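You operate a simulated robot arm through the tools that you are given. There is no shell and no other tool.

The job below is to be done with a simulated robot arm. You get a single attempt, and the scene is never put back.

JOB
Put things in order on the side bench top. At the end: the orange crayon stands where the filter stood; the red block (marked "No. 3") stands on top of the brown tape roll; the filter from the side bench top stands where the red block stood; the blue crayon stands on top of the grey wheel; whatever was shut is shut again. Leave all else as you found it, and nothing knocked over.

It is judged by the outcome, as a careful person would: the job done as asked, and still so three seconds after it is handed in. It fails if anything else is knocked over, pushed out of place, dropped, spilled or broken.

ROBOT AND FRAMES
A 6-joint arm with a two-finger gripper, fixed in place. Base frame: the origin is at the foot of the arm, x ahead of it, y to its left, z up; the work surface is at about z = 0. Lengths are in mm, angles in degrees, forces in N, time in s.
With the tool pointing down near the work surface it reaches from about 240 to 620 mm from the base axis. Its first joint turns from -66.0 to 66.0 degrees. Payload 1.37 kg.
Tool frame: the origin (TCP) lies between the finger pads and is the grasp point; the fingertips stand 22 mm ahead of it; z points along the fingers, y is the line along which they close. The gripper opens to 92 mm. The gripper's body begins 65 mm behind the TCP.
Orientation is that of the tool frame in the base frame, as [roll, pitch, yaw] about the fixed x, y, z axes, in that order (R = Rz(yaw) Ry(pitch) Rx(roll)). With the fingers straight down and closing along the base's y, the tool's x points along the base's -x, its y along +y and its z along -z.

CONTROLS
- The arm moves only by the tool step_arm. Its argument "plan" is a list that holds one entry, the list of rows, each a list of 7 numbers: the shift along the base's x, y, z in mm, then the turn, a rotation vector about the base's x, y, z in degrees, then the finger opening in mm, from 0 to 92. In form: [[[tx, ty, tz, ax, ay, az, fingers], ...]]. A call has 1 to 20 rows; each row is the pose to reach, as a shift and turn from the pose commanded when the call began. Each row takes 0.2 s and may step no farther than 50 mm and 8.6 degrees from the row before; otherwise, or with a gripper value out of range, the whole call is refused. Where a pose cannot be reached the arm comes as near as it can. A force on the tool above 40 N (or 10 N above the force at the start of the call, whichever is more), or a blocked arm, ends the call early, and 0.2 s more pass. The fingers move at their own pace and stop on an object; they squeeze with about 26 N. The grip force told is the motor's: it shows also when the fingers shut on nothing. Time passes only in rows, and 0.2 s behind the last, so rows that repeat a pose let the fingers close. It gives the time, the measured TCP pose, the force on the tool (base axes), the opening and the grip force at its end, in the units of the frame above (readings bear some noise), with the torque about the TCP (base axes, N m) and any sound that the robot's microphone picked up.
- Cameras (640 x 400 px; columns grow to the right, rows downward): "scene" is fixed at [56.7, -446.7, 574.3]; the picture's right is [0.54, -0.84, 0.00], its down [-0.55, -0.35, -0.75] and it looks along [0.64, 0.40, -0.66] (base axes); focal length 332 px, centre (320, 200). "wrist" rides on the gripper at [71, 19, -102] in the tool frame; the picture's right is [-0.26, 0.97, 0.00], its down [-0.75, -0.20, -0.63] and it looks along [-0.60, -0.16, 0.78] (tool axes); focal length 280 px, centre (320, 200). There is no depth. A picture from a camera that has moved, and an enlarged one, comes with that camera's place and axes in the base frame and with its lens. The place of the scene camera against the robot may be out by one fixed shift of up to 18 mm in any direction.
- camera(camera): a new picture of that camera. The clock stands still meanwhile.
- close_up(camera, box): a new picture of the part [left, top, right, bottom] of that camera's present view, enlarged. The clock stands still meanwhile.
- sign_off(): hands the job in; it is judged then, once.

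Places have to be worked out from the pictures, the camera data and where the tool is seen. Open the gripper and draw the arm clear of the work before you hand the job in, unless the task says otherwise.

The tools are called by a JSON object that holds its "api" and its "payload". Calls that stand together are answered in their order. step_arm: Moves the arm, as the interface text tells. Its arguments: {"type":"object","properties":{"plan":{"type":"array","items":{"type":"array","items":{"type":"array","items":{"type":"number"}}}}},"required":["plan"]} The other tools are called the same way: camera (camera) takes a picture; close_up (camera, box) takes an enlarged picture of a part of a camera's view; sign_off () hands the job in.

At the start:

```text
time: 0.0
eef_pos: [383.9, -0.2, 288.6]
tcp_rot: [-180.0, 0.1, 179.9]
contact_force: [-0.6, 0.3, -0.2]
moment: [-0.03, 0.0, 0.02]
gripper_width: 92.0
grasp_force: 0.1
```

scene: 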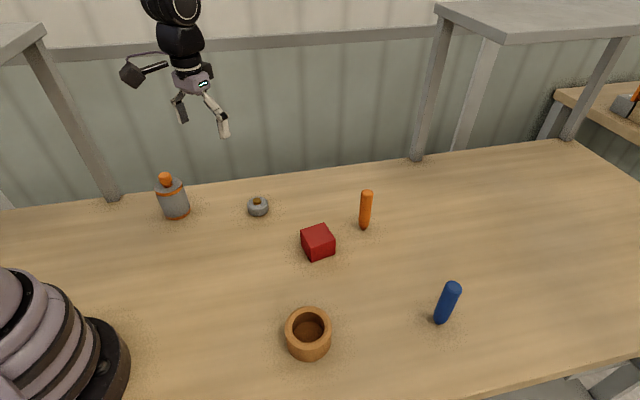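
wrist: 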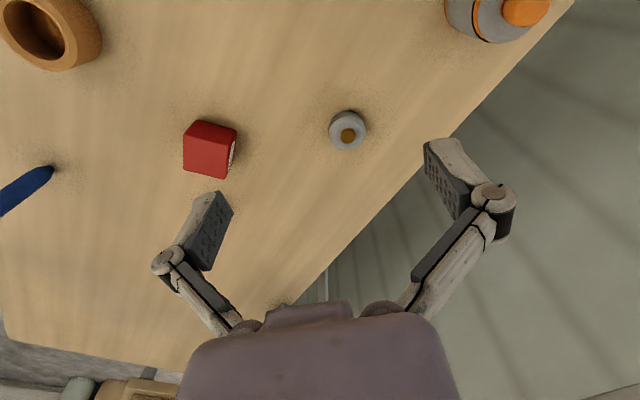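

I begin by looking closer at each object in the scene before I move anything.

{"api": "close_up", "payload": {"camera": "scene", "box": [130, 150, 290, 250]}}

{"api": "close_up", "payload": {"camera": "scene", "box": [270, 170, 430, 270]}}

{"api": "close_up", "payload": {"camera": "scene", "box": [260, 270, 500, 400]}}

{"api": "close_up", "payload": {"camera": "scene", "box": [540, 60, 640, 140]}}

{"api": "camera", "payload": {"camera": "wrist"}}

```text
4.00 times, centred on (210, 200) of scene
camera zoom: at [56.7, -446.7, 574.3], right [0.54, -0.84, 0.0], down [-0.55, -0.35, -0.75], along [0.64, 0.4, -0.66], focal length 1327 px, centre (760, 200)
```

zoom: 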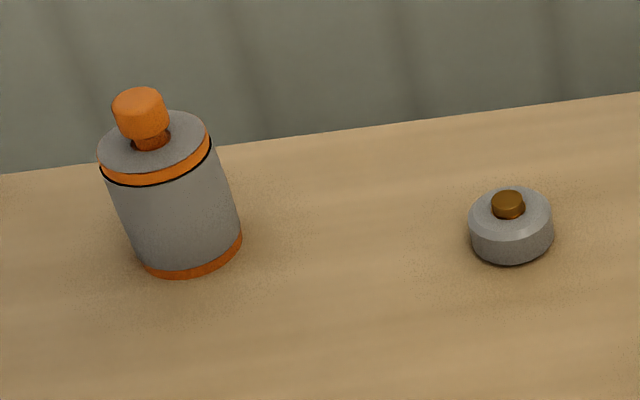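

```text
4.00 times, centred on (350, 220) of scene
camera zoom: at [56.7, -446.7, 574.3], right [0.54, -0.84, 0.0], down [-0.55, -0.35, -0.75], along [0.64, 0.4, -0.66], focal length 1327 px, centre (200, 120)
```

zoom: 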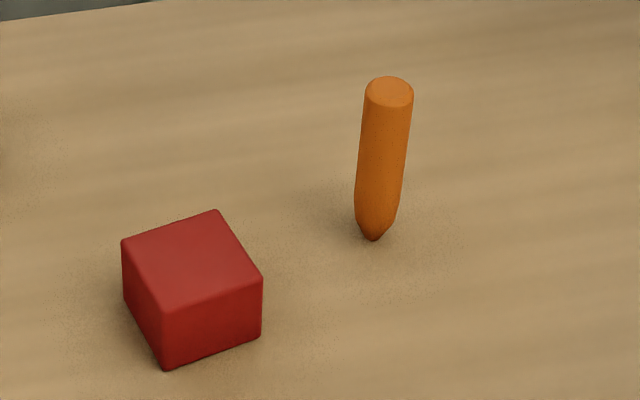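

```text
2.67 times, centred on (380, 335) of scene
camera zoom: at [56.7, -446.7, 574.3], right [0.54, -0.84, 0.0], down [-0.55, -0.35, -0.75], along [0.64, 0.4, -0.66], focal length 884 px, centre (160, -160)
```

zoom: 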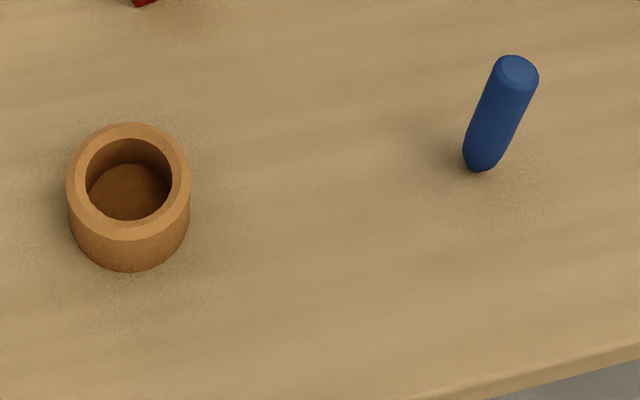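

```text
5.00 times, centred on (590, 100) of scene
camera zoom: at [56.7, -446.7, 574.3], right [0.54, -0.84, 0.0], down [-0.55, -0.35, -0.75], along [0.64, 0.4, -0.66], focal length 1658 px, centre (-1030, 700)
```

zoom: 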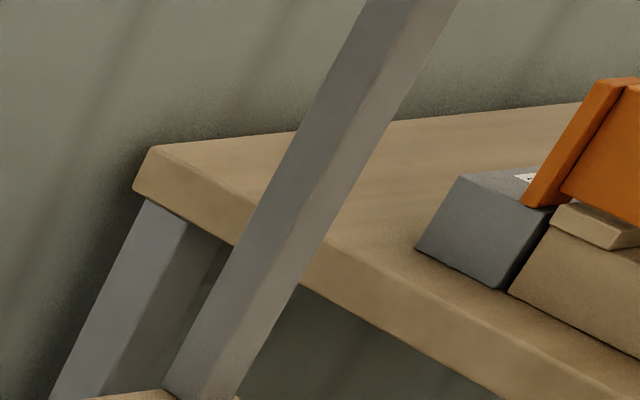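

```text
taken
camera wrist: at [312.7, 18.5, 390.8], right [0.26, 0.97, 0.0], down [0.75, -0.2, 0.63], along [0.6, -0.16, -0.78], focal length 280 px, centre (320, 200)
```

wrist: 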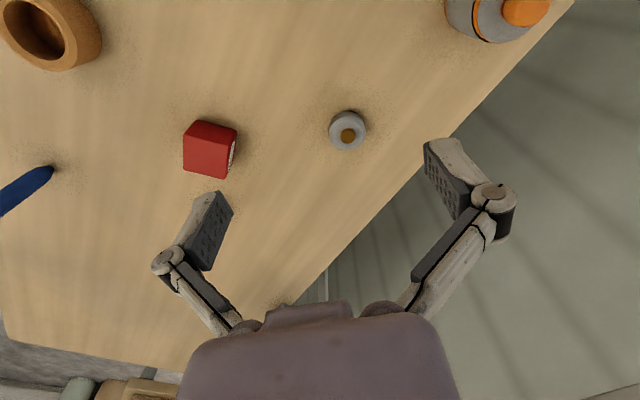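

The filter appears to be the grey and orange canister near (370,165). The wheel is near (492,11), the red block near (466,-192), the tape roll near (275,-290), the orange crayon near (575,-248) and the blue crayon near (440,-474). I'll take close-ups with the wrist camera before moving.

{"api": "close_up", "payload": {"camera": "wrist", "box": [300, 80, 396, 140]}}

{"api": "close_up", "payload": {"camera": "wrist", "box": [160, 100, 256, 190]}}

{"api": "close_up", "payload": {"camera": "wrist", "box": [0, 300, 200, 400]}}

{"api": "close_up", "payload": {"camera": "scene", "box": [345, 180, 385, 240]}}

{"api": "close_up", "payload": {"camera": "scene", "box": [425, 275, 467, 331]}}

{"api": "close_up", "payload": {"camera": "scene", "box": [0, 0, 240, 150]}}

{"api": "close_up", "payload": {"camera": "scene", "box": [240, 188, 276, 222]}}

```text
6.67 times, centred on (348, 110) of wrist
camera zoom: at [312.7, 18.5, 390.8], right [0.26, 0.97, 0.0], down [0.75, -0.2, 0.63], along [0.6, -0.16, -0.78], focal length 1869 px, centre (133, 800)
```

zoom: 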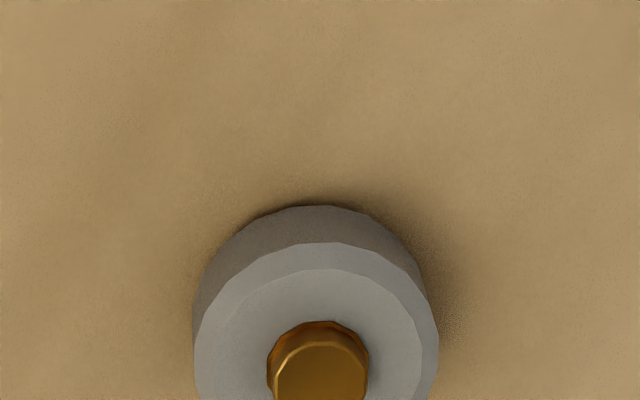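

```text
4.44 times, centred on (208, 145) of wrist
camera zoom: at [312.7, 18.5, 390.8], right [0.26, 0.97, 0.0], down [0.75, -0.2, 0.63], along [0.6, -0.16, -0.78], focal length 1246 px, centre (818, 444)
```

zoom: 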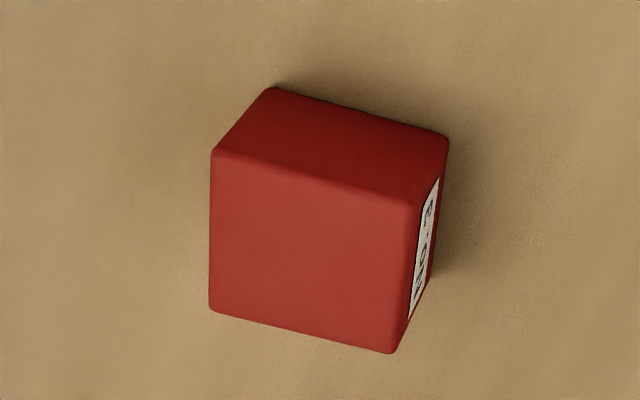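

```text
3.20 times, centred on (100, 350) of wrist
camera zoom: at [312.7, 18.5, 390.8], right [0.26, 0.97, 0.0], down [0.75, -0.2, 0.63], along [0.6, -0.16, -0.78], focal length 897 px, centre (1024, -280)
```

zoom: 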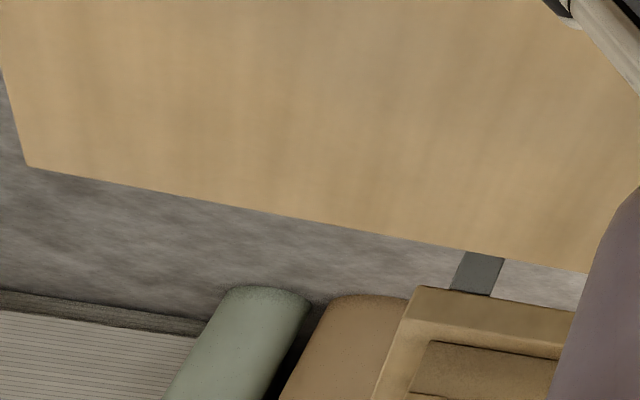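

```text
6.67 times, centred on (365, 210) of scene
camera zoom: at [56.7, -446.7, 574.3], right [0.54, -0.84, 0.0], down [-0.55, -0.35, -0.75], along [0.64, 0.4, -0.66], focal length 2211 px, centre (20, 133)
```

zoom: 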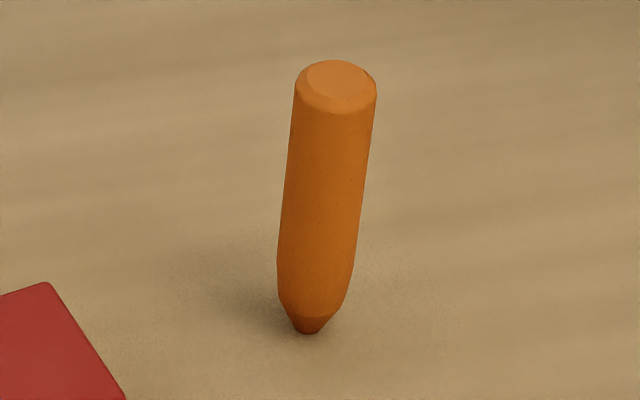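

```text
7.14 times, centred on (446, 303) of scene
camera zoom: at [56.7, -446.7, 574.3], right [0.54, -0.84, 0.0], down [-0.55, -0.35, -0.75], along [0.64, 0.4, -0.66], focal length 2369 px, centre (-580, -536)
```

zoom: 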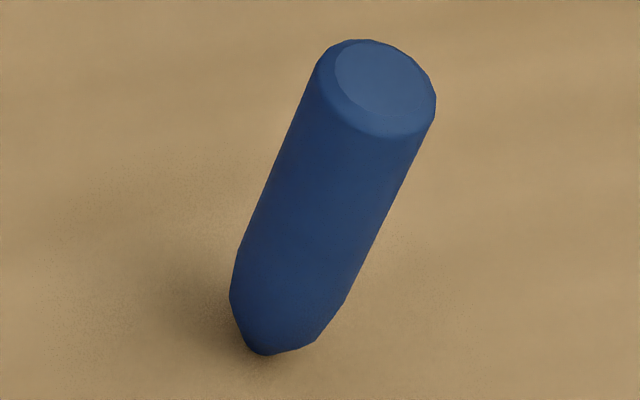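

```text
2.67 times, centred on (120, 75) of scene
camera zoom: at [56.7, -446.7, 574.3], right [0.54, -0.84, 0.0], down [-0.55, -0.35, -0.75], along [0.64, 0.4, -0.66], focal length 884 px, centre (853, 533)
```

zoom: 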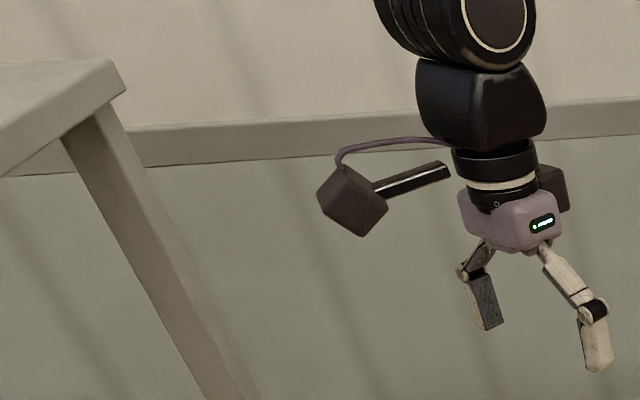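

```text
11.76 times, centred on (258, 205) of scene
camera zoom: at [56.7, -446.7, 574.3], right [0.54, -0.84, 0.0], down [-0.55, -0.35, -0.75], along [0.64, 0.4, -0.66], focal length 3902 px, centre (1049, 141)
```

zoom: 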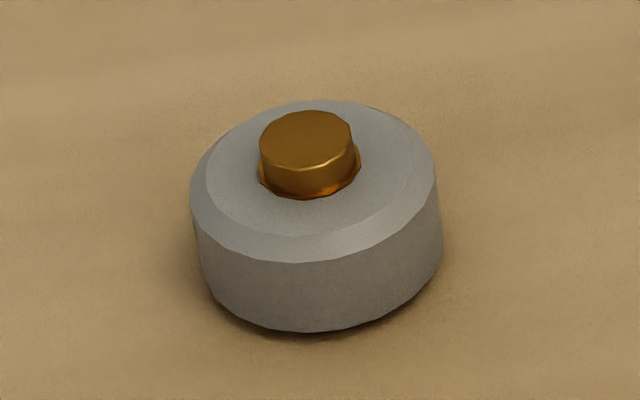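

From the wrist picture the red block is centred near (464,-187), about 55 x 55 x 49 mm, with its faces turned about -31°. I'll move to a hover above it with the closing line aligned to its faces and measure again.

{"api": "step_arm", "payload": {"plan": [[[13, -31, -10, 0, 0, -5.2, 92], [26, -62, -20, 0, 0, -10.4, 92], [39, -93, -30, 0, 0, -15.6, 92], [52, -124, -40, 0, 0, -20.8, 92], [66, -155, -50, 0, 0, -26, 92], [80, -187, -60, 0, 0, -31, 92], [80, -187, -60, 0, 0, -31, 92]]]}}

{"api": "camera", "payload": {"camera": "wrist"}}

{"api": "camera", "payload": {"camera": "scene"}}

```text
time: 1.6
eef_pos: [468.1, -185.0, 227.9]
tcp_rot: [-179.9, 0.1, 148.8]
contact_force: [1.1, -0.1, 0.2]
moment: [-0.01, -0.01, 0.03]
gripper_width: 91.8
grasp_force: 0.2
```

```text
taken
camera wrist: at [416.3, -133.0, 330.6], right [0.72, 0.69, 0.0], down [0.54, -0.56, 0.62], along [0.43, -0.45, -0.78], focal length 280 px, centre (320, 200)
```

wrist: 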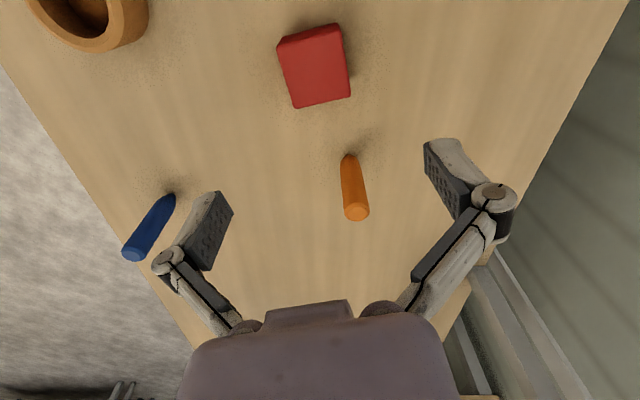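

```text
taken
```

scene: 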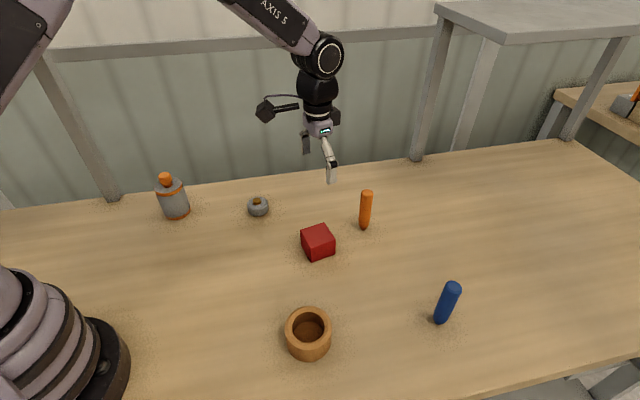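

The block sits almost directly beneath the TCP. I'll enlarge the wrist view to refine the block, the tape roll and both crayons.

{"api": "close_up", "payload": {"camera": "wrist", "box": [250, 10, 378, 115]}}

{"api": "close_up", "payload": {"camera": "wrist", "box": [310, 140, 406, 230]}}

{"api": "close_up", "payload": {"camera": "wrist", "box": [110, 180, 206, 270]}}

{"api": "close_up", "payload": {"camera": "wrist", "box": [10, 0, 170, 80]}}

```text
3.81 times, centred on (314, 62) of wrist
camera zoom: at [416.3, -133.0, 330.6], right [0.72, 0.69, 0.0], down [0.54, -0.56, 0.62], along [0.43, -0.45, -0.78], focal length 1068 px, centre (343, 724)
```

zoom: 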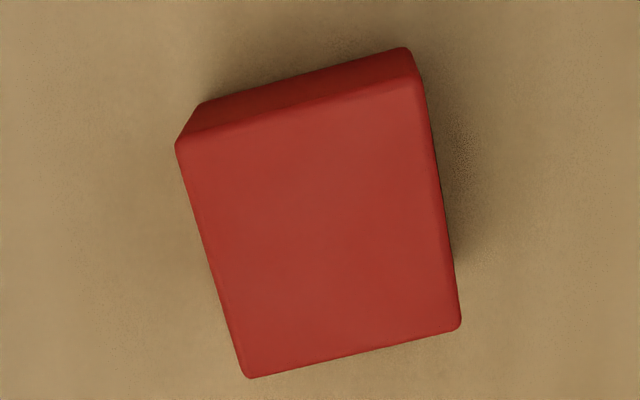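

```text
4.44 times, centred on (358, 185) of wrist
camera zoom: at [416.3, -133.0, 330.6], right [0.72, 0.69, 0.0], down [0.54, -0.56, 0.62], along [0.43, -0.45, -0.78], focal length 1246 px, centre (151, 267)
```

zoom: 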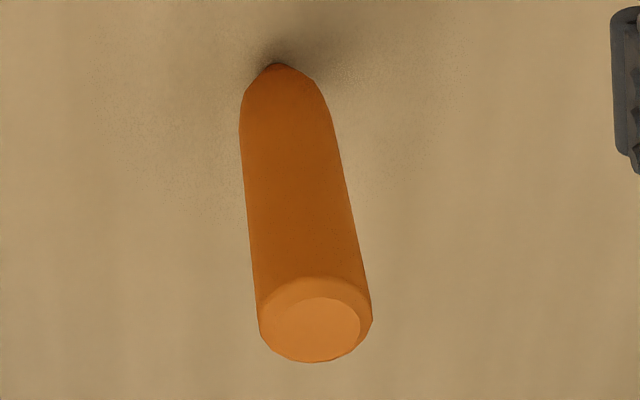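

```text
4.44 times, centred on (158, 225) of wrist
camera zoom: at [416.3, -133.0, 330.6], right [0.72, 0.69, 0.0], down [0.54, -0.56, 0.62], along [0.43, -0.45, -0.78], focal length 1246 px, centre (1040, 89)
```

zoom: 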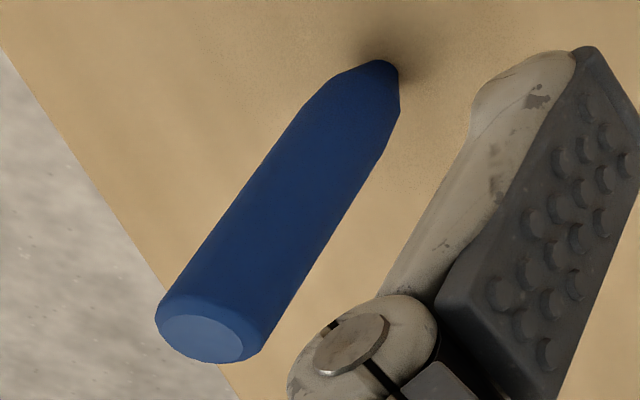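

```text
4.00 times, centred on (90, 40) of wrist
camera zoom: at [416.3, -133.0, 330.6], right [0.72, 0.69, 0.0], down [0.54, -0.56, 0.62], along [0.43, -0.45, -0.78], focal length 1122 px, centre (1240, 840)
```

zoom: 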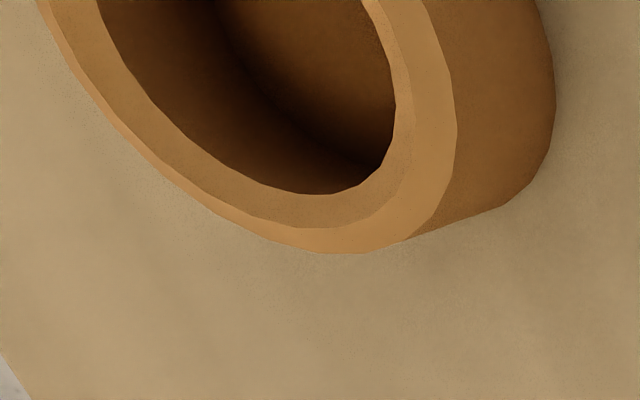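

The block's four top corners give a centre of (463.1,-188.2), side about 57 mm, height about 49 mm and face angle 57.7°. The TCP measures about (467.5,-185.7), so I correct for that, come partway down and check.

{"api": "step_arm", "payload": {"plan": [[[-4.4, -2.4, -30, 0, 0, -1.1, 92], [-4.4, -2.4, -70, 0, 0, -1.1, 92], [-4.4, -2.4, -110, 0, 0, -1.1, 92], [-4.4, -2.4, -110, 0, 0, -1.1, 92]]]}}

{"api": "camera", "payload": {"camera": "wrist"}}

{"api": "camera", "payload": {"camera": "scene"}}

```text
time: 2.6
eef_pos: [458.5, -189.1, 116.8]
tcp_rot: [-179.9, 0.0, 147.9]
contact_force: [0.6, 0.3, 0.1]
moment: [-0.02, 0.01, 0.02]
gripper_width: 92.0
grasp_force: 0.1
```

```text
taken
camera wrist: at [408.8, -135.3, 220.1], right [0.73, 0.68, 0.0], down [0.53, -0.57, 0.63], along [0.42, -0.46, -0.78], focal length 280 px, centre (320, 200)
```

wrist: 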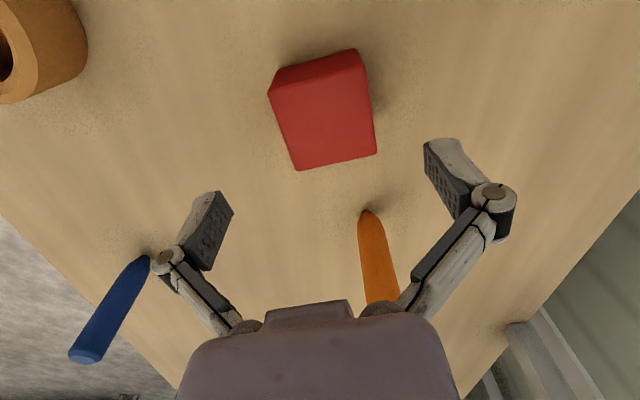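

```text
taken
```

scene: 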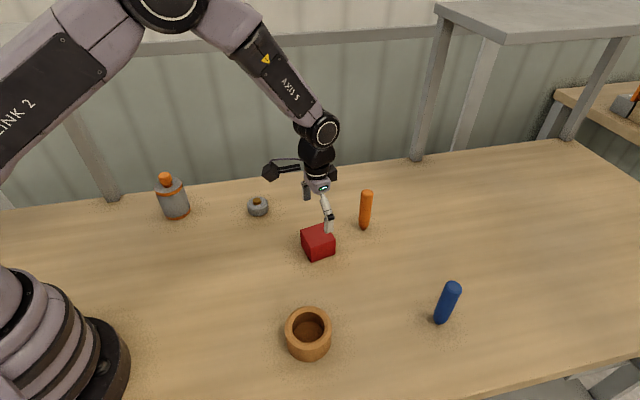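

The new view confirms the block centre at about (463,-188), and the TCP is at about (459,-189). I shift by (+4,+1.5), lower around the block to z of about 31, and close the fingers.

{"api": "step_arm", "payload": {"plan": [[[4, 1.4, -10, 0, 0, -0.4, 92], [4, 1.4, -30, 0, 0, -0.4, 92], [4, 1.4, -50, 0, 0, -0.4, 92], [4, 1.4, -70, 0, 0, -0.4, 92], [4, 1.4, -86, 0, 0, -0.4, 92], [4, 1.4, -86, 0, 0, -0.4, 92], [4, 1.4, -86, 0, 0, -0.4, 92]]]}}

{"api": "camera", "payload": {"camera": "wrist"}}

```text
time: 4.2
eef_pos: [463.0, -187.6, 31.5]
tcp_rot: [179.9, 0.0, 147.5]
contact_force: [0.2, -0.9, 0.3]
moment: [-0.01, 0.0, -0.01]
gripper_width: 91.8
grasp_force: 0.1
```

```text
taken
camera wrist: at [413.3, -134.5, 134.3], right [0.74, 0.67, 0.0], down [0.53, -0.58, 0.63], along [0.42, -0.46, -0.78], focal length 280 px, centre (320, 200)
```

wrist: 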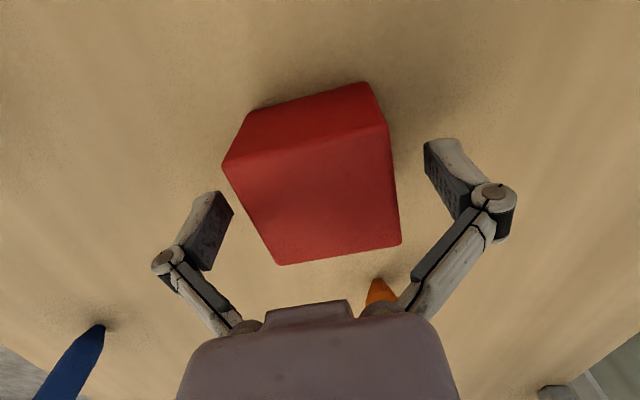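

The block is centred between the fingers, so I close on it.

{"api": "step_arm", "payload": {"plan": [[[0, 0, 0, 0, 0, 0, 75], [0, 0, 0, 0, 0, 0, 65], [0, 0, 0, 0, 0, 0, 58], [0, 0, 0, 0, 0, 0, 50], [0, 0, 0, 0, 0, 0, 45], [0, 0, 0, 0, 0, 0, 45]]]}}

```text
time: 5.6
eef_pos: [464.1, -188.9, 32.2]
tcp_rot: [180.0, 0.0, 147.6]
contact_force: [-0.2, 0.5, 5.2]
moment: [0.01, 0.06, -0.03]
gripper_width: 59.3
grasp_force: 25.8
```

The block is held with the fingers at 59.3 mm. I lift it straight up, then move back toward the base so the wrist camera can see the tape roll.

{"api": "step_arm", "payload": {"plan": [[[0, 0, 15, 0, 0, 0, 45], [0, 0, 45, 0, 0, 0, 45], [0, 0, 80, 0, 0, 0, 45], [-10, 5, 115, 0, 0, 0, 45], [-28, 12, 145, 0, 0, 0, 45], [-48, 20, 162, 0, 0, 0, 45], [-63, 28, 168, 0, 0, 0, 45], [-63, 28, 168, 0, 0, 0, 45], [-63, 28, 168, 0, 0, 0, 45]]]}}

{"api": "camera", "payload": {"camera": "wrist"}}

{"api": "camera", "payload": {"camera": "scene"}}

```text
time: 7.6
eef_pos: [400.6, -159.6, 202.4]
tcp_rot: [179.9, -0.1, 147.5]
contact_force: [-0.4, 0.1, 0.4]
moment: [-0.02, -0.01, 0.01]
gripper_width: 45.0
grasp_force: 0.1
```

```text
taken
camera wrist: at [351.4, -106.5, 304.4], right [0.74, 0.67, 0.0], down [0.53, -0.58, 0.63], along [0.42, -0.46, -0.78], focal length 280 px, centre (320, 200)
```

wrist: 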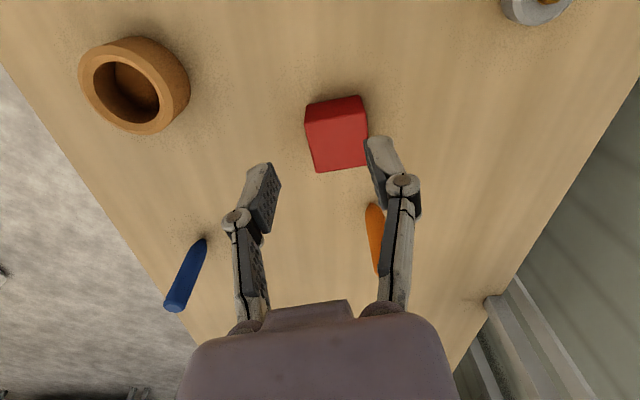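

```text
taken
```

scene: 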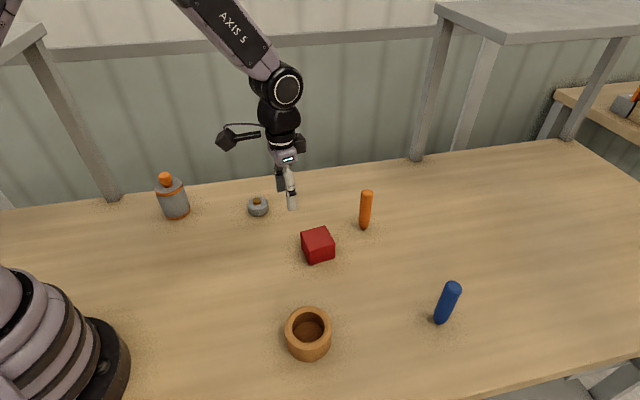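

The fingers are now shut to 45 mm with no grip force, so the block slipped out during the lift. It is standing upright on the bench close to its old spot. I'll measure its present pose and the tape roll.

{"api": "close_up", "payload": {"camera": "wrist", "box": [272, 80, 400, 180]}}

{"api": "close_up", "payload": {"camera": "wrist", "box": [60, 20, 220, 145]}}

{"api": "close_up", "payload": {"camera": "scene", "box": [270, 170, 430, 270]}}

```text
4.00 times, centred on (336, 130) of wrist
camera zoom: at [351.4, -106.5, 304.4], right [0.74, 0.67, 0.0], down [0.53, -0.58, 0.63], along [0.42, -0.46, -0.78], focal length 1122 px, centre (256, 480)
```

zoom: 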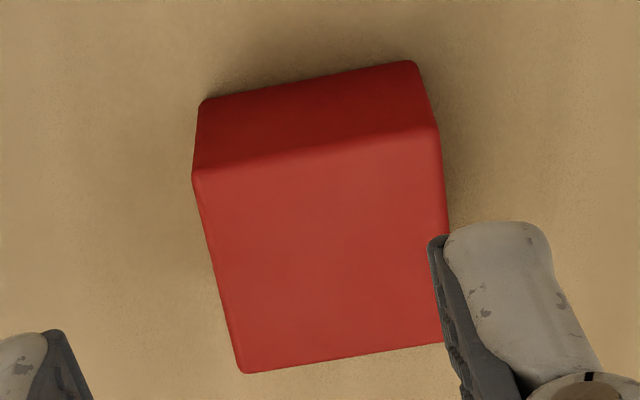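

```text
3.20 times, centred on (140, 82) of wrist
camera zoom: at [351.4, -106.5, 304.4], right [0.74, 0.67, 0.0], down [0.53, -0.58, 0.63], along [0.42, -0.46, -0.78], focal length 897 px, centre (896, 576)
```

zoom: 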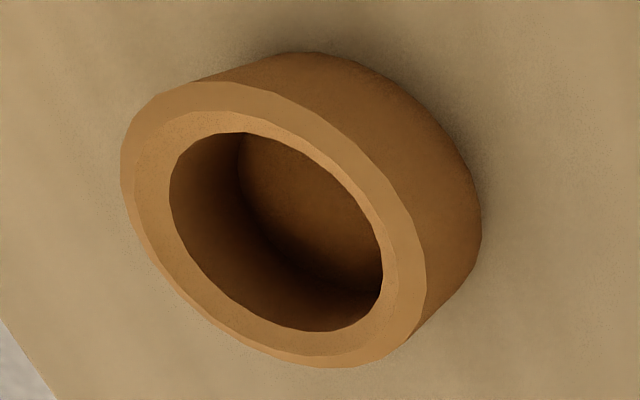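

```text
4.00 times, centred on (350, 220) of scene
camera zoom: at [56.7, -446.7, 574.3], right [0.54, -0.84, 0.0], down [-0.55, -0.35, -0.75], along [0.64, 0.4, -0.66], focal length 1327 px, centre (200, 120)
```

zoom: 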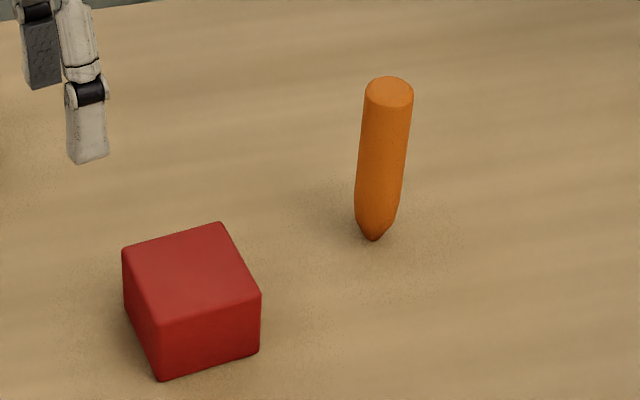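

The block now stands at about (456,-192), with its faces turned to about 54°. The roll is centred near (277,-287) and is about 44 mm high. I'll reopen and line up over the block again, planning a lower grip and a much slower lift.

{"api": "step_arm", "payload": {"plan": [[[10, -6, 0, 0, 0, -1, 70], [25, -14, -10, 0, 0, -2, 92], [42, -24, -40, 0, 0, -3, 92], [55.5, -32, -75, 0, 0, -3.7, 92], [55.5, -32, -95, 0, 0, -3.7, 92], [55.5, -32, -95, 0, 0, -3.7, 92], [55.5, -32, -95, 0, 0, -3.7, 92]]]}}

{"api": "close_up", "payload": {"camera": "wrist", "box": [220, 30, 420, 200]}}

```text
time: 9.2
eef_pos: [456.1, -191.3, 102.9]
tcp_rot: [-180.0, 0.0, 143.7]
contact_force: [-0.1, -0.5, 0.9]
moment: [0.03, 0.01, -0.04]
gripper_width: 92.1
grasp_force: 0.1
```

```text
2.35 times, centred on (320, 115) of wrist
camera zoom: at [409.5, -135.0, 205.6], right [0.78, 0.62, 0.0], down [0.49, -0.61, 0.63], along [0.39, -0.49, -0.78], focal length 660 px, centre (320, 400)
```

zoom: 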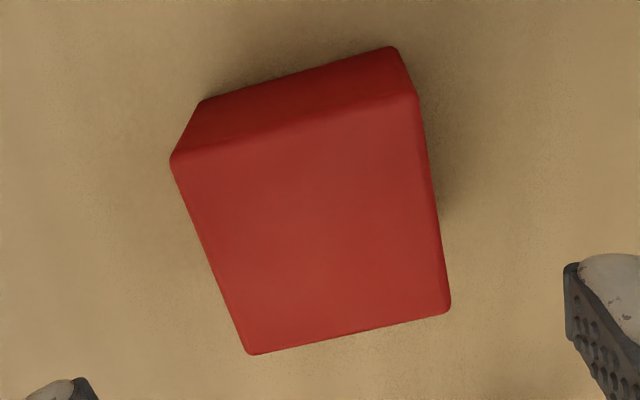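

The block is at (456,-192) with a 53.4° face angle, and the gripper is centred over it. I lower to z of about 27 and close.

{"api": "step_arm", "payload": {"plan": [[[0, -0.5, -20, 0, 0, -0.4, 92], [0, -0.5, -40, 0, 0, -0.4, 92], [0, -0.5, -60, 0, 0, -0.4, 92], [0, -0.5, -76, 0, 0, -0.4, 92], [0, -0.5, -76, 0, 0, -0.4, 92], [0, -0.5, -76, 0, 0, -0.4, 92]]]}}

{"api": "step_arm", "payload": {"plan": [[[0, 0, 0, 0, 0, 0, 75], [0, 0, 0, 0, 0, 0, 65], [0, 0, 0, 0, 0, 0, 60], [0, 0, 0, 0, 0, 0, 50], [0, 0, 0, 0, 0, 0, 35], [0, 0, 0, 0, 0, 0, 20], [0, 0, 0, 0, 0, 0, 10], [0, 0, 0, 0, 0, 0, 10]]]}}

{"api": "camera", "payload": {"camera": "wrist"}}

```text
time: 10.6
eef_pos: [454.3, -192.7, 29.7]
tcp_rot: [180.0, 0.0, 143.4]
contact_force: [-0.3, 0.2, -0.4]
moment: [0.02, -0.02, 0.0]
gripper_width: 92.0
grasp_force: 0.0
```

```text
time: 12.4
eef_pos: [455.0, -192.4, 29.1]
tcp_rot: [180.0, -0.1, 143.3]
contact_force: [-1.1, 2.6, 6.2]
moment: [0.01, 0.03, 0.0]
gripper_width: 59.5
grasp_force: 26.2
```

```text
taken
camera wrist: at [409.5, -135.8, 132.2], right [0.79, 0.62, 0.0], down [0.48, -0.61, 0.63], along [0.39, -0.49, -0.78], focal length 280 px, centre (320, 200)
```

wrist: 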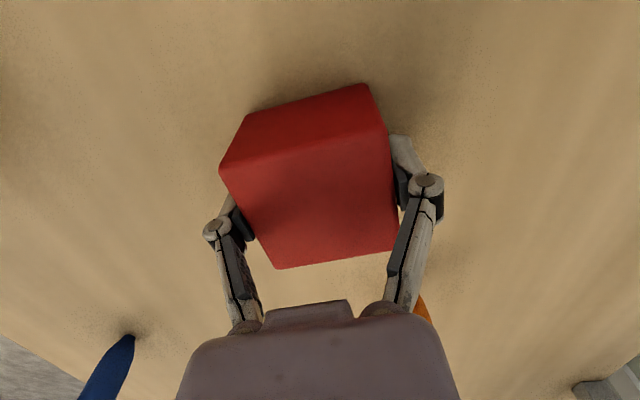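

The fingers hold the block at 59.5 mm with 26 N. I lift only a few millimetres, slowly, to see whether the grip holds and how heavy it is.

{"api": "step_arm", "payload": {"plan": [[[0, 0, 1, 0, 0, 0, 10], [0, 0, 2, 0, 0, 0, 10], [0, 0, 3, 0, 0, 0, 10], [0, 0, 4, 0, 0, 0, 10], [0, 0, 5, 0, 0, 0, 10], [0, 0, 5, 0, 0, 0, 10]]]}}

{"api": "camera", "payload": {"camera": "wrist"}}

```text
time: 13.8
eef_pos: [456.1, -192.2, 33.5]
tcp_rot: [-180.0, 0.0, 143.4]
contact_force: [0.2, -0.6, -0.2]
moment: [-0.01, -0.03, 0.03]
gripper_width: 59.4
grasp_force: 26.1
```

```text
taken
camera wrist: at [410.3, -135.4, 137.0], right [0.79, 0.62, 0.0], down [0.48, -0.61, 0.62], along [0.39, -0.49, -0.78], focal length 280 px, centre (320, 200)
```

wrist: 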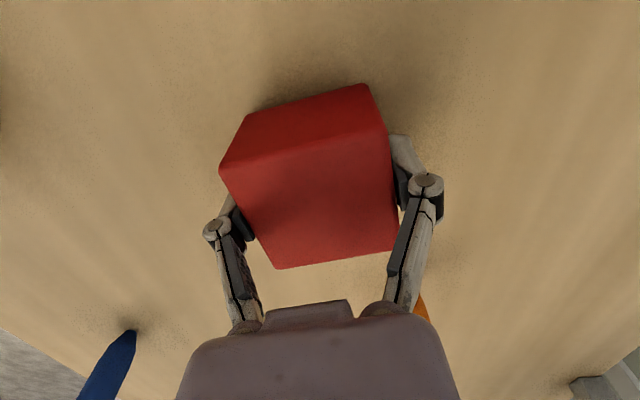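

The block rises with the gripper and the view of it between the fingers hasn't changed. I keep lifting gently and check the grip again.

{"api": "step_arm", "payload": {"plan": [[[0, 0, 2, 0, 0, 0, 10], [0, 0, 5, 0, 0, 0, 10], [0, 0, 8, 0, 0, 0, 10], [0, 0, 11, 0, 0, 0, 10], [0, 0, 14, 0, 0, 0, 10], [0, 0, 17, 0, 0, 0, 10], [0, 0, 18, 0, 0, 0, 10]]]}}

{"api": "camera", "payload": {"camera": "wrist"}}

{"api": "close_up", "payload": {"camera": "scene", "box": [270, 150, 430, 270]}}

```text
time: 15.4
eef_pos: [454.3, -193.4, 52.0]
tcp_rot: [-180.0, 0.1, 143.4]
contact_force: [-0.8, 0.2, -0.8]
moment: [-0.03, 0.0, -0.03]
gripper_width: 59.5
grasp_force: 26.1
```

```text
taken
camera wrist: at [410.2, -135.9, 154.5], right [0.79, 0.62, 0.0], down [0.48, -0.61, 0.62], along [0.39, -0.49, -0.78], focal length 280 px, centre (320, 200)
```

wrist: 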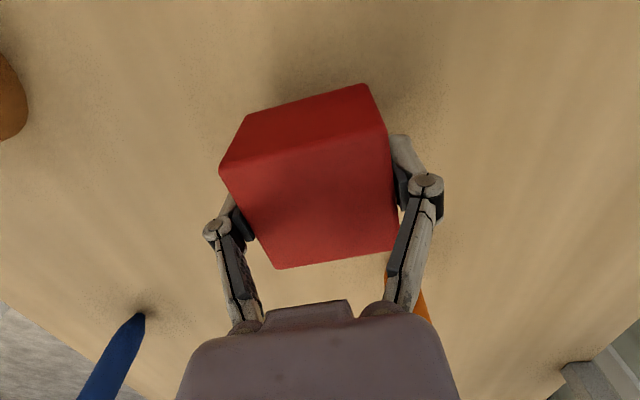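

```text
3.33 times, centred on (350, 210) of scene
camera zoom: at [56.7, -446.7, 574.3], right [0.54, -0.84, 0.0], down [-0.55, -0.35, -0.75], along [0.64, 0.4, -0.66], focal length 1106 px, centre (220, 167)
```

zoom: 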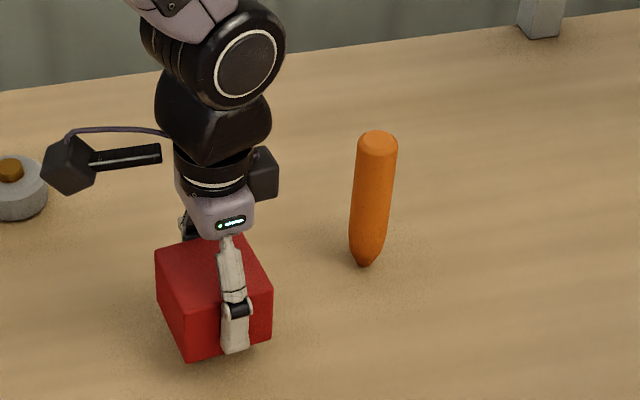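

The block is held firmly about 22 mm above the bench. I continue upward at a moderate pace.

{"api": "step_arm", "payload": {"plan": [[[0, 0, 3, 0, 0, 0, 10], [0, 0, 8, 0, 0, 0, 10], [0, 0, 14, 0, 0, 0, 10], [0, 0, 21, 0, 0, 0, 10], [0, 0, 28, 0, 0, 0, 10], [0, 0, 36, 0, 0, 0, 10], [0, 0, 44, 0, 0, 0, 10], [0, 0, 52, 0, 0, 0, 10], [0, 0, 60, 0, 0, 0, 10], [0, 0, 68, 0, 0, 0, 10], [0, 0, 76, 0, 0, 0, 10], [0, 0, 84, 0, 0, 0, 10], [0, 0, 90, 0, 0, 0, 10], [0, 0, 93, 0, 0, 0, 10]]]}}

{"api": "camera", "payload": {"camera": "wrist"}}

```text
time: 18.4
eef_pos: [457.2, -191.7, 145.0]
tcp_rot: [179.9, 0.0, 143.5]
contact_force: [-0.4, -0.6, -1.2]
moment: [0.02, 0.02, -0.01]
gripper_width: 59.3
grasp_force: 26.3
```

```text
taken
camera wrist: at [410.7, -135.5, 247.8], right [0.79, 0.62, 0.0], down [0.48, -0.61, 0.63], along [0.39, -0.49, -0.78], focal length 280 px, centre (320, 200)
```

wrist: 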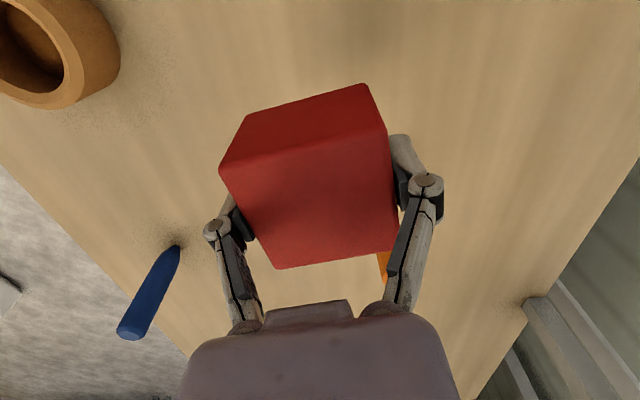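

The grip is steady and the block is centred on the TCP. I glide toward the roll to get a clear, closer view of it before setting the block down.

{"api": "step_arm", "payload": {"plan": [[[-3, 0, 0, 0, 0, 0, 10], [-9, -1, 0, 0, 0, 0, 10], [-17, -2, 0, 0, 0, 0, 10], [-26, -3, 0, 0, 0, 0, 10], [-36, -4, 0, 0, 0, 0, 10], [-46, -5, 0, 0, 0, 0, 10], [-56, -6, 0, 0, 0, 0, 10], [-65, -7, 0, 0, 0, 0, 10], [-72, -8, 0, 0, 0, 0, 10], [-76, -8, 0, 0, 0, 0, 10], [-76, -8, 0, 0, 0, 0, 10]]]}}

{"api": "camera", "payload": {"camera": "wrist"}}

{"api": "close_up", "payload": {"camera": "wrist", "box": [60, 30, 220, 180]}}

```text
time: 20.8
eef_pos: [380.0, -200.4, 144.3]
tcp_rot: [180.0, 0.0, 143.4]
contact_force: [-0.3, 0.8, -0.2]
moment: [0.0, -0.02, -0.03]
gripper_width: 59.3
grasp_force: 26.1
```

```text
taken
camera wrist: at [334.2, -143.5, 247.9], right [0.79, 0.62, 0.0], down [0.48, -0.61, 0.63], along [0.39, -0.49, -0.78], focal length 280 px, centre (320, 200)
```

wrist: 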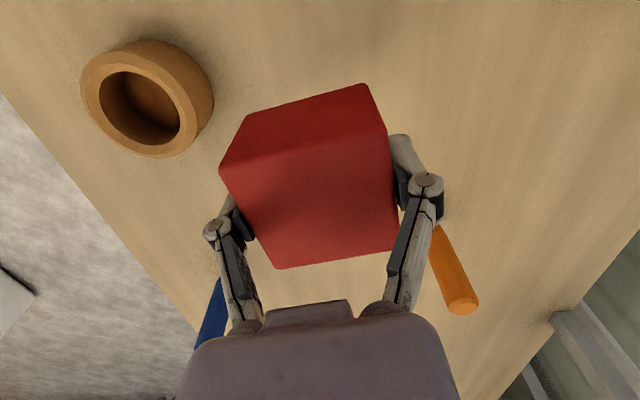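

```text
2.67 times, centred on (140, 105) of wrist
camera zoom: at [334.2, -143.5, 247.9], right [0.79, 0.62, 0.0], down [0.48, -0.61, 0.63], along [0.39, -0.49, -0.78], focal length 748 px, centre (800, 453)
```

zoom: 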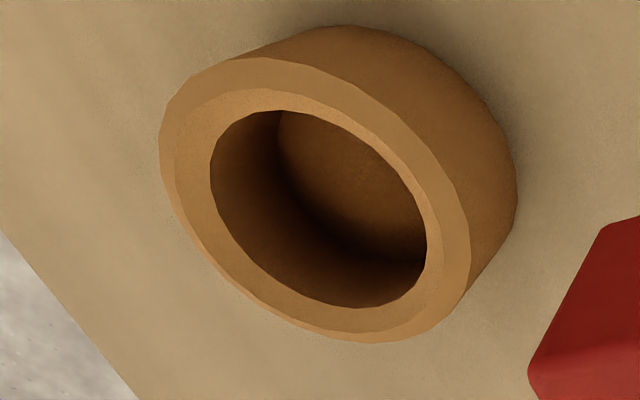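

Two views agree that the roll is centred at about (279.3,-287.8), radius about 39.5 mm, top at about z 45. I move over it with the block bottom near z 115.

{"api": "step_arm", "payload": {"plan": [[[-3, -2.6, 0, 0, 0, 0, 10], [-9, -7.8, 0, 0, 0, 0, 10], [-17, -14.7, 0, 0, 0, 0, 10], [-26, -22.4, 0, 0, 0, 0, 10], [-35, -30.2, 0, 0, 0, 0, 10], [-44, -38, 0, 0, 0, 0, 10], [-53, -45.7, 0, 0, 0, 0, 10], [-62, -53.4, 0, 0, 0, 0, 10], [-71, -61.2, 0, 0, 0, 0, 10], [-80, -69, 0, 0, 0, 0, 10], [-88, -75.8, 0, 0, 0, 0, 10], [-95, -81.9, 0, 0, 0, 0, 10], [-99, -85.3, 0, 0, 0, 0, 10], [-100.6, -86.7, 0, 0, 0, 0, 10], [-100.6, -86.7, 0, 0, 0, 0, 10]]]}}

{"api": "camera", "payload": {"camera": "wrist"}}

{"api": "camera", "payload": {"camera": "scene"}}

```text
time: 24.0
eef_pos: [279.3, -286.6, 145.6]
tcp_rot: [-179.9, 0.0, 143.4]
contact_force: [0.2, 0.0, 0.1]
moment: [-0.02, -0.03, 0.01]
gripper_width: 59.5
grasp_force: 26.2
```

```text
taken
camera wrist: at [233.3, -230.1, 247.5], right [0.79, 0.62, 0.0], down [0.48, -0.61, 0.63], along [0.39, -0.49, -0.78], focal length 280 px, centre (320, 200)
```

wrist: 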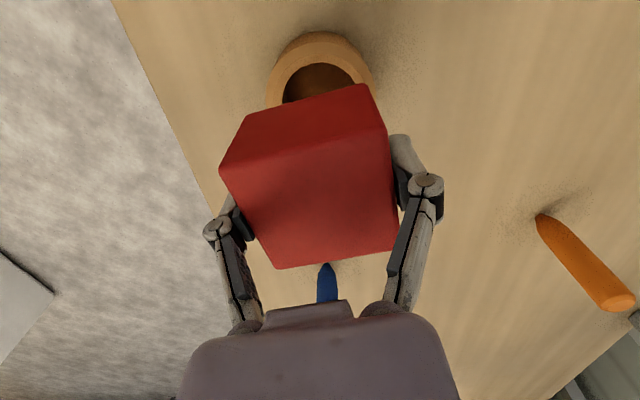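

```text
taken
```

scene: 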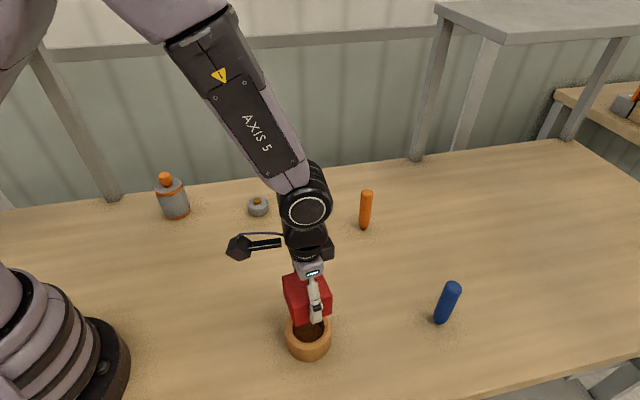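

The TCP is over the roll centre at (279,-287.7). I lower until the block is about 15 mm above the roll, then check from both cameras.

{"api": "step_arm", "payload": {"plan": [[[0, 0, -3, 0, 0, 0, 10], [0, 0, -9, 0, 0, 0, 10], [0, 0, -17, 0, 0, 0, 10], [0, 0, -25, 0, 0, 0, 10], [0, 0, -33, 0, 0, 0, 10], [0, 0, -41, 0, 0, 0, 10], [0, 0, -48, 0, 0, 0, 10], [0, 0, -53, 0, 0, 0, 10], [0, 0, -55, 0, 0, 0, 10], [0, 0, -55, 0, 0, 0, 10]]]}}

{"api": "close_up", "payload": {"camera": "wrist", "box": [200, 0, 440, 150]}}

{"api": "close_up", "payload": {"camera": "scene", "box": [250, 260, 390, 370]}}

```text
time: 26.2
eef_pos: [280.3, -288.2, 90.5]
tcp_rot: [-180.0, -0.1, 143.4]
contact_force: [-0.1, -0.4, -1.6]
moment: [0.0, -0.02, 0.0]
gripper_width: 59.3
grasp_force: 25.9
```

```text
2.67 times, centred on (320, 75) of wrist
camera zoom: at [233.7, -230.3, 193.2], right [0.79, 0.62, 0.0], down [0.48, -0.61, 0.63], along [0.39, -0.49, -0.78], focal length 748 px, centre (320, 533)
```

zoom: 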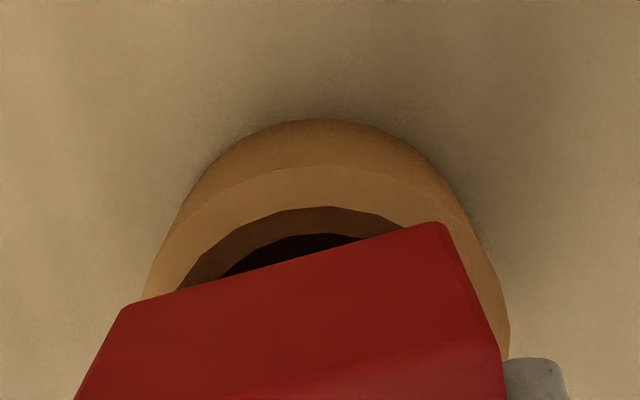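

```text
3.64 times, centred on (320, 315) of scene
camera zoom: at [56.7, -446.7, 574.3], right [0.54, -0.84, 0.0], down [-0.55, -0.35, -0.75], along [0.64, 0.4, -0.66], focal length 1206 px, centre (320, -218)
```

zoom: 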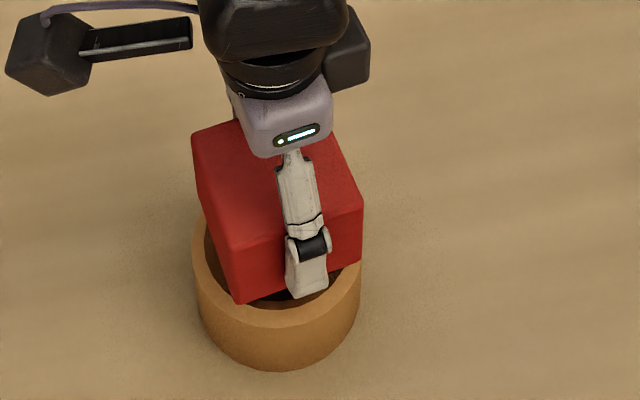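

The block overlaps the ring evenly in both views. I lower it slowly toward contact.

{"api": "step_arm", "payload": {"plan": [[[0, 0, -2, 0, 0, 0, 10], [0, 0, -4, 0, 0, 0, 10], [0, 0, -6, 0, 0, 0, 10], [0, 0, -8, 0, 0, 0, 10], [0, 0, -10, 0, 0, 0, 10], [0, 0, -11, 0, 0, 0, 10], [0, 0, -12, 0, 0, 0, 10], [0, 0, -12, 0, 0, 0, 10]]]}}

{"api": "step_arm", "payload": {"plan": [[[0, 0, -1, 0, 0, 0, 10], [0, 0, -2, 0, 0, 0, 10], [0, 0, -2, 0, 0, 0, 10]]]}}

```text
time: 28.0
eef_pos: [279.0, -287.4, 77.5]
tcp_rot: [-179.9, 0.0, 143.4]
contact_force: [0.6, -0.3, -0.7]
moment: [0.02, -0.03, -0.04]
gripper_width: 59.6
grasp_force: 26.0
```

```text
time: 28.8
eef_pos: [279.6, -288.7, 76.6]
tcp_rot: [-180.0, 0.0, 143.4]
contact_force: [-0.3, -0.4, -1.6]
moment: [-0.02, 0.01, -0.02]
gripper_width: 59.2
grasp_force: 26.2
```

{"api": "step_arm", "payload": {"plan": [[[0, 0, -0.7, 0, 0, 0, 10], [0, 0, -1.4, 0, 0, 0, 10], [0, 0, -1.4, 0, 0, 0, 10]]]}}

{"api": "close_up", "payload": {"camera": "scene", "box": [270, 290, 350, 350]}}

```text
time: 29.6
eef_pos: [279.2, -286.5, 75.5]
tcp_rot: [180.0, 0.0, 143.4]
contact_force: [-0.8, 0.4, -1.1]
moment: [0.01, 0.01, -0.01]
gripper_width: 59.2
grasp_force: 25.5
```

```text
6.67 times, centred on (310, 320) of scene
camera zoom: at [56.7, -446.7, 574.3], right [0.54, -0.84, 0.0], down [-0.55, -0.35, -0.75], along [0.64, 0.4, -0.66], focal length 2211 px, centre (387, -600)
```

zoom: 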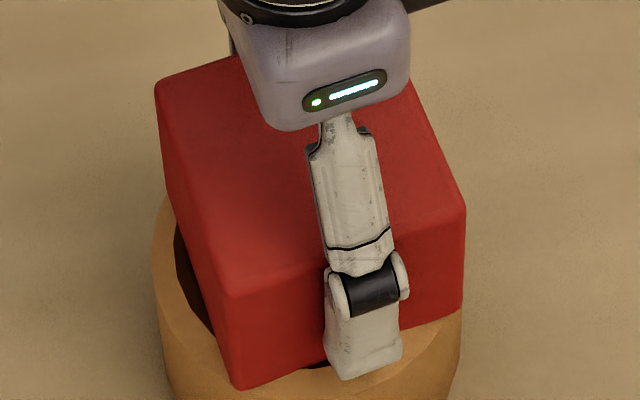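

There's no contact force yet at TCP z of about 75.5, so I keep lowering in small steps.

{"api": "step_arm", "payload": {"plan": [[[0, 0, -0.7, 0, 0, 0, 10], [0, 0, -1.4, 0, 0, 0, 10], [0, 0, -1.4, 0, 0, 0, 10]]]}}

```text
time: 30.4
eef_pos: [280.9, -288.1, 74.4]
tcp_rot: [180.0, 0.1, 143.3]
contact_force: [-5.9, 3.0, 18.1]
moment: [0.03, 0.14, 0.0]
gripper_width: 59.6
grasp_force: 26.1
```

Contact is made: 18 N upward at TCP z 74.4. I ease up slightly, then open the fingers gradually.

{"api": "step_arm", "payload": {"plan": [[[0, 0, 0.4, 0, 0, 0, 10], [0, 0, 0.5, 0, 0, 0, 10]]]}}

{"api": "step_arm", "payload": {"plan": [[[0, 0, 0, 0, 0, 0, 57], [0, 0, 0, 0, 0, 0, 60], [0, 0, 0, 0, 0, 0, 62], [0, 0, 0, 0, 0, 0, 64], [0, 0, 0, 0, 0, 0, 67], [0, 0, 0, 0, 0, 0, 72], [0, 0, 0, 0, 0, 0, 80], [0, 0, 0, 0, 0, 0, 88], [0, 0, 0, 0, 0, 0, 92], [0, 0, 0, 0, 0, 0, 92]]]}}

{"api": "camera", "payload": {"camera": "wrist"}}

{"api": "close_up", "payload": {"camera": "scene", "box": [250, 260, 390, 370]}}

```text
time: 31.0
eef_pos: [279.5, -288.2, 74.5]
tcp_rot: [-179.9, 0.1, 143.5]
contact_force: [2.3, -0.7, 6.7]
moment: [-0.06, -0.2, 0.01]
gripper_width: 59.5
grasp_force: 26.7
```

```text
time: 33.2
eef_pos: [279.3, -287.1, 73.1]
tcp_rot: [180.0, 0.1, 143.5]
contact_force: [-0.2, 0.6, 0.3]
moment: [-0.02, 0.0, 0.0]
gripper_width: 91.8
grasp_force: 0.1
```

```text
taken
camera wrist: at [233.7, -230.6, 176.3], right [0.79, 0.62, 0.0], down [0.48, -0.61, 0.63], along [0.39, -0.49, -0.78], focal length 280 px, centre (320, 200)
```

wrist: 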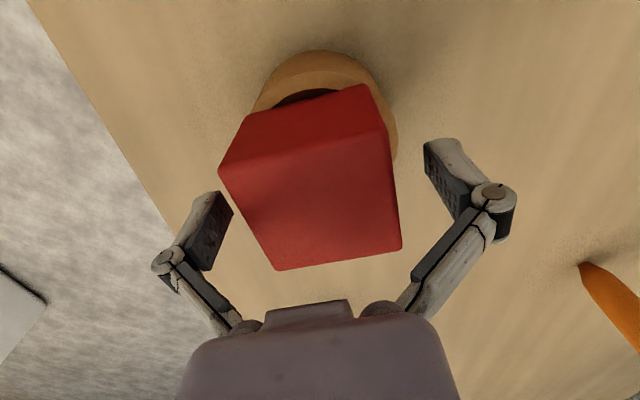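

```text
3.64 times, centred on (320, 315) of scene
camera zoom: at [56.7, -446.7, 574.3], right [0.54, -0.84, 0.0], down [-0.55, -0.35, -0.75], along [0.64, 0.4, -0.66], focal length 1206 px, centre (320, -218)
```

zoom: 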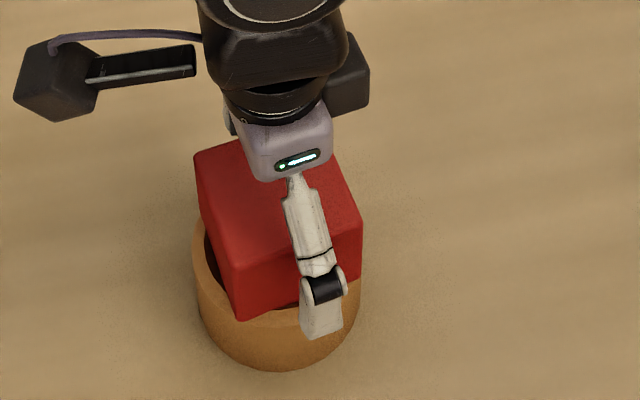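

The block stands on the roll and is released. I back straight up and then travel to where the wrist camera can see the filter.

{"api": "step_arm", "payload": {"plan": [[[0, 0, 10, 0, 0, 0, 92], [0, 0, 30, 0, 0, 0, 92], [0, 0, 60, 0, 0, 0, 92], [0, 0, 100, 0, 0, 0, 92], [0, 0, 145, 0, 0, 0, 92], [5, 40, 160, 0, 0, 4.5, 92], [11, 85, 170, 0, 0, 9, 92], [17, 130, 175, 0, 0, 13.6, 92], [23, 175, 180, 0, 0, 18.2, 92], [30, 220, 184, 0, 0, 22.8, 92], [37, 265, 186, 0, 0, 27.4, 92], [44, 308, 187, 0, 0, 32, 92], [51, 348, 187, 0, 0, 36.6, 92], [51, 348, 187, 0, 0, 36.6, 92], [51, 348, 187, 0, 0, 36.6, 92]]]}}

{"api": "camera", "payload": {"camera": "wrist"}}

{"api": "camera", "payload": {"camera": "scene"}}

```text
time: 36.4
eef_pos: [329.3, 61.6, 259.0]
tcp_rot: [-180.0, 0.1, -180.0]
contact_force: [0.0, 0.1, 0.3]
moment: [-0.01, 0.01, 0.01]
gripper_width: 92.0
grasp_force: 0.0
```

```text
taken
camera wrist: at [257.5, 80.1, 361.9], right [0.26, 0.97, 0.0], down [0.75, -0.2, 0.62], along [0.6, -0.16, -0.78], focal length 280 px, centre (320, 200)
```

wrist: 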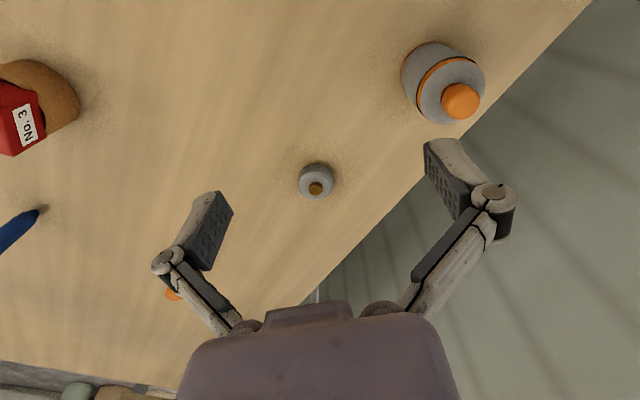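

```text
taken
```

scene: 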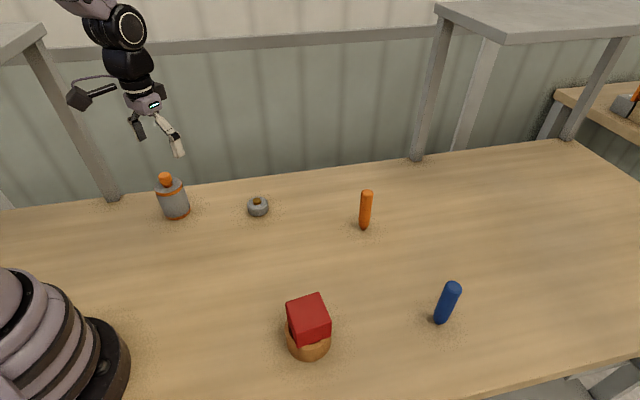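

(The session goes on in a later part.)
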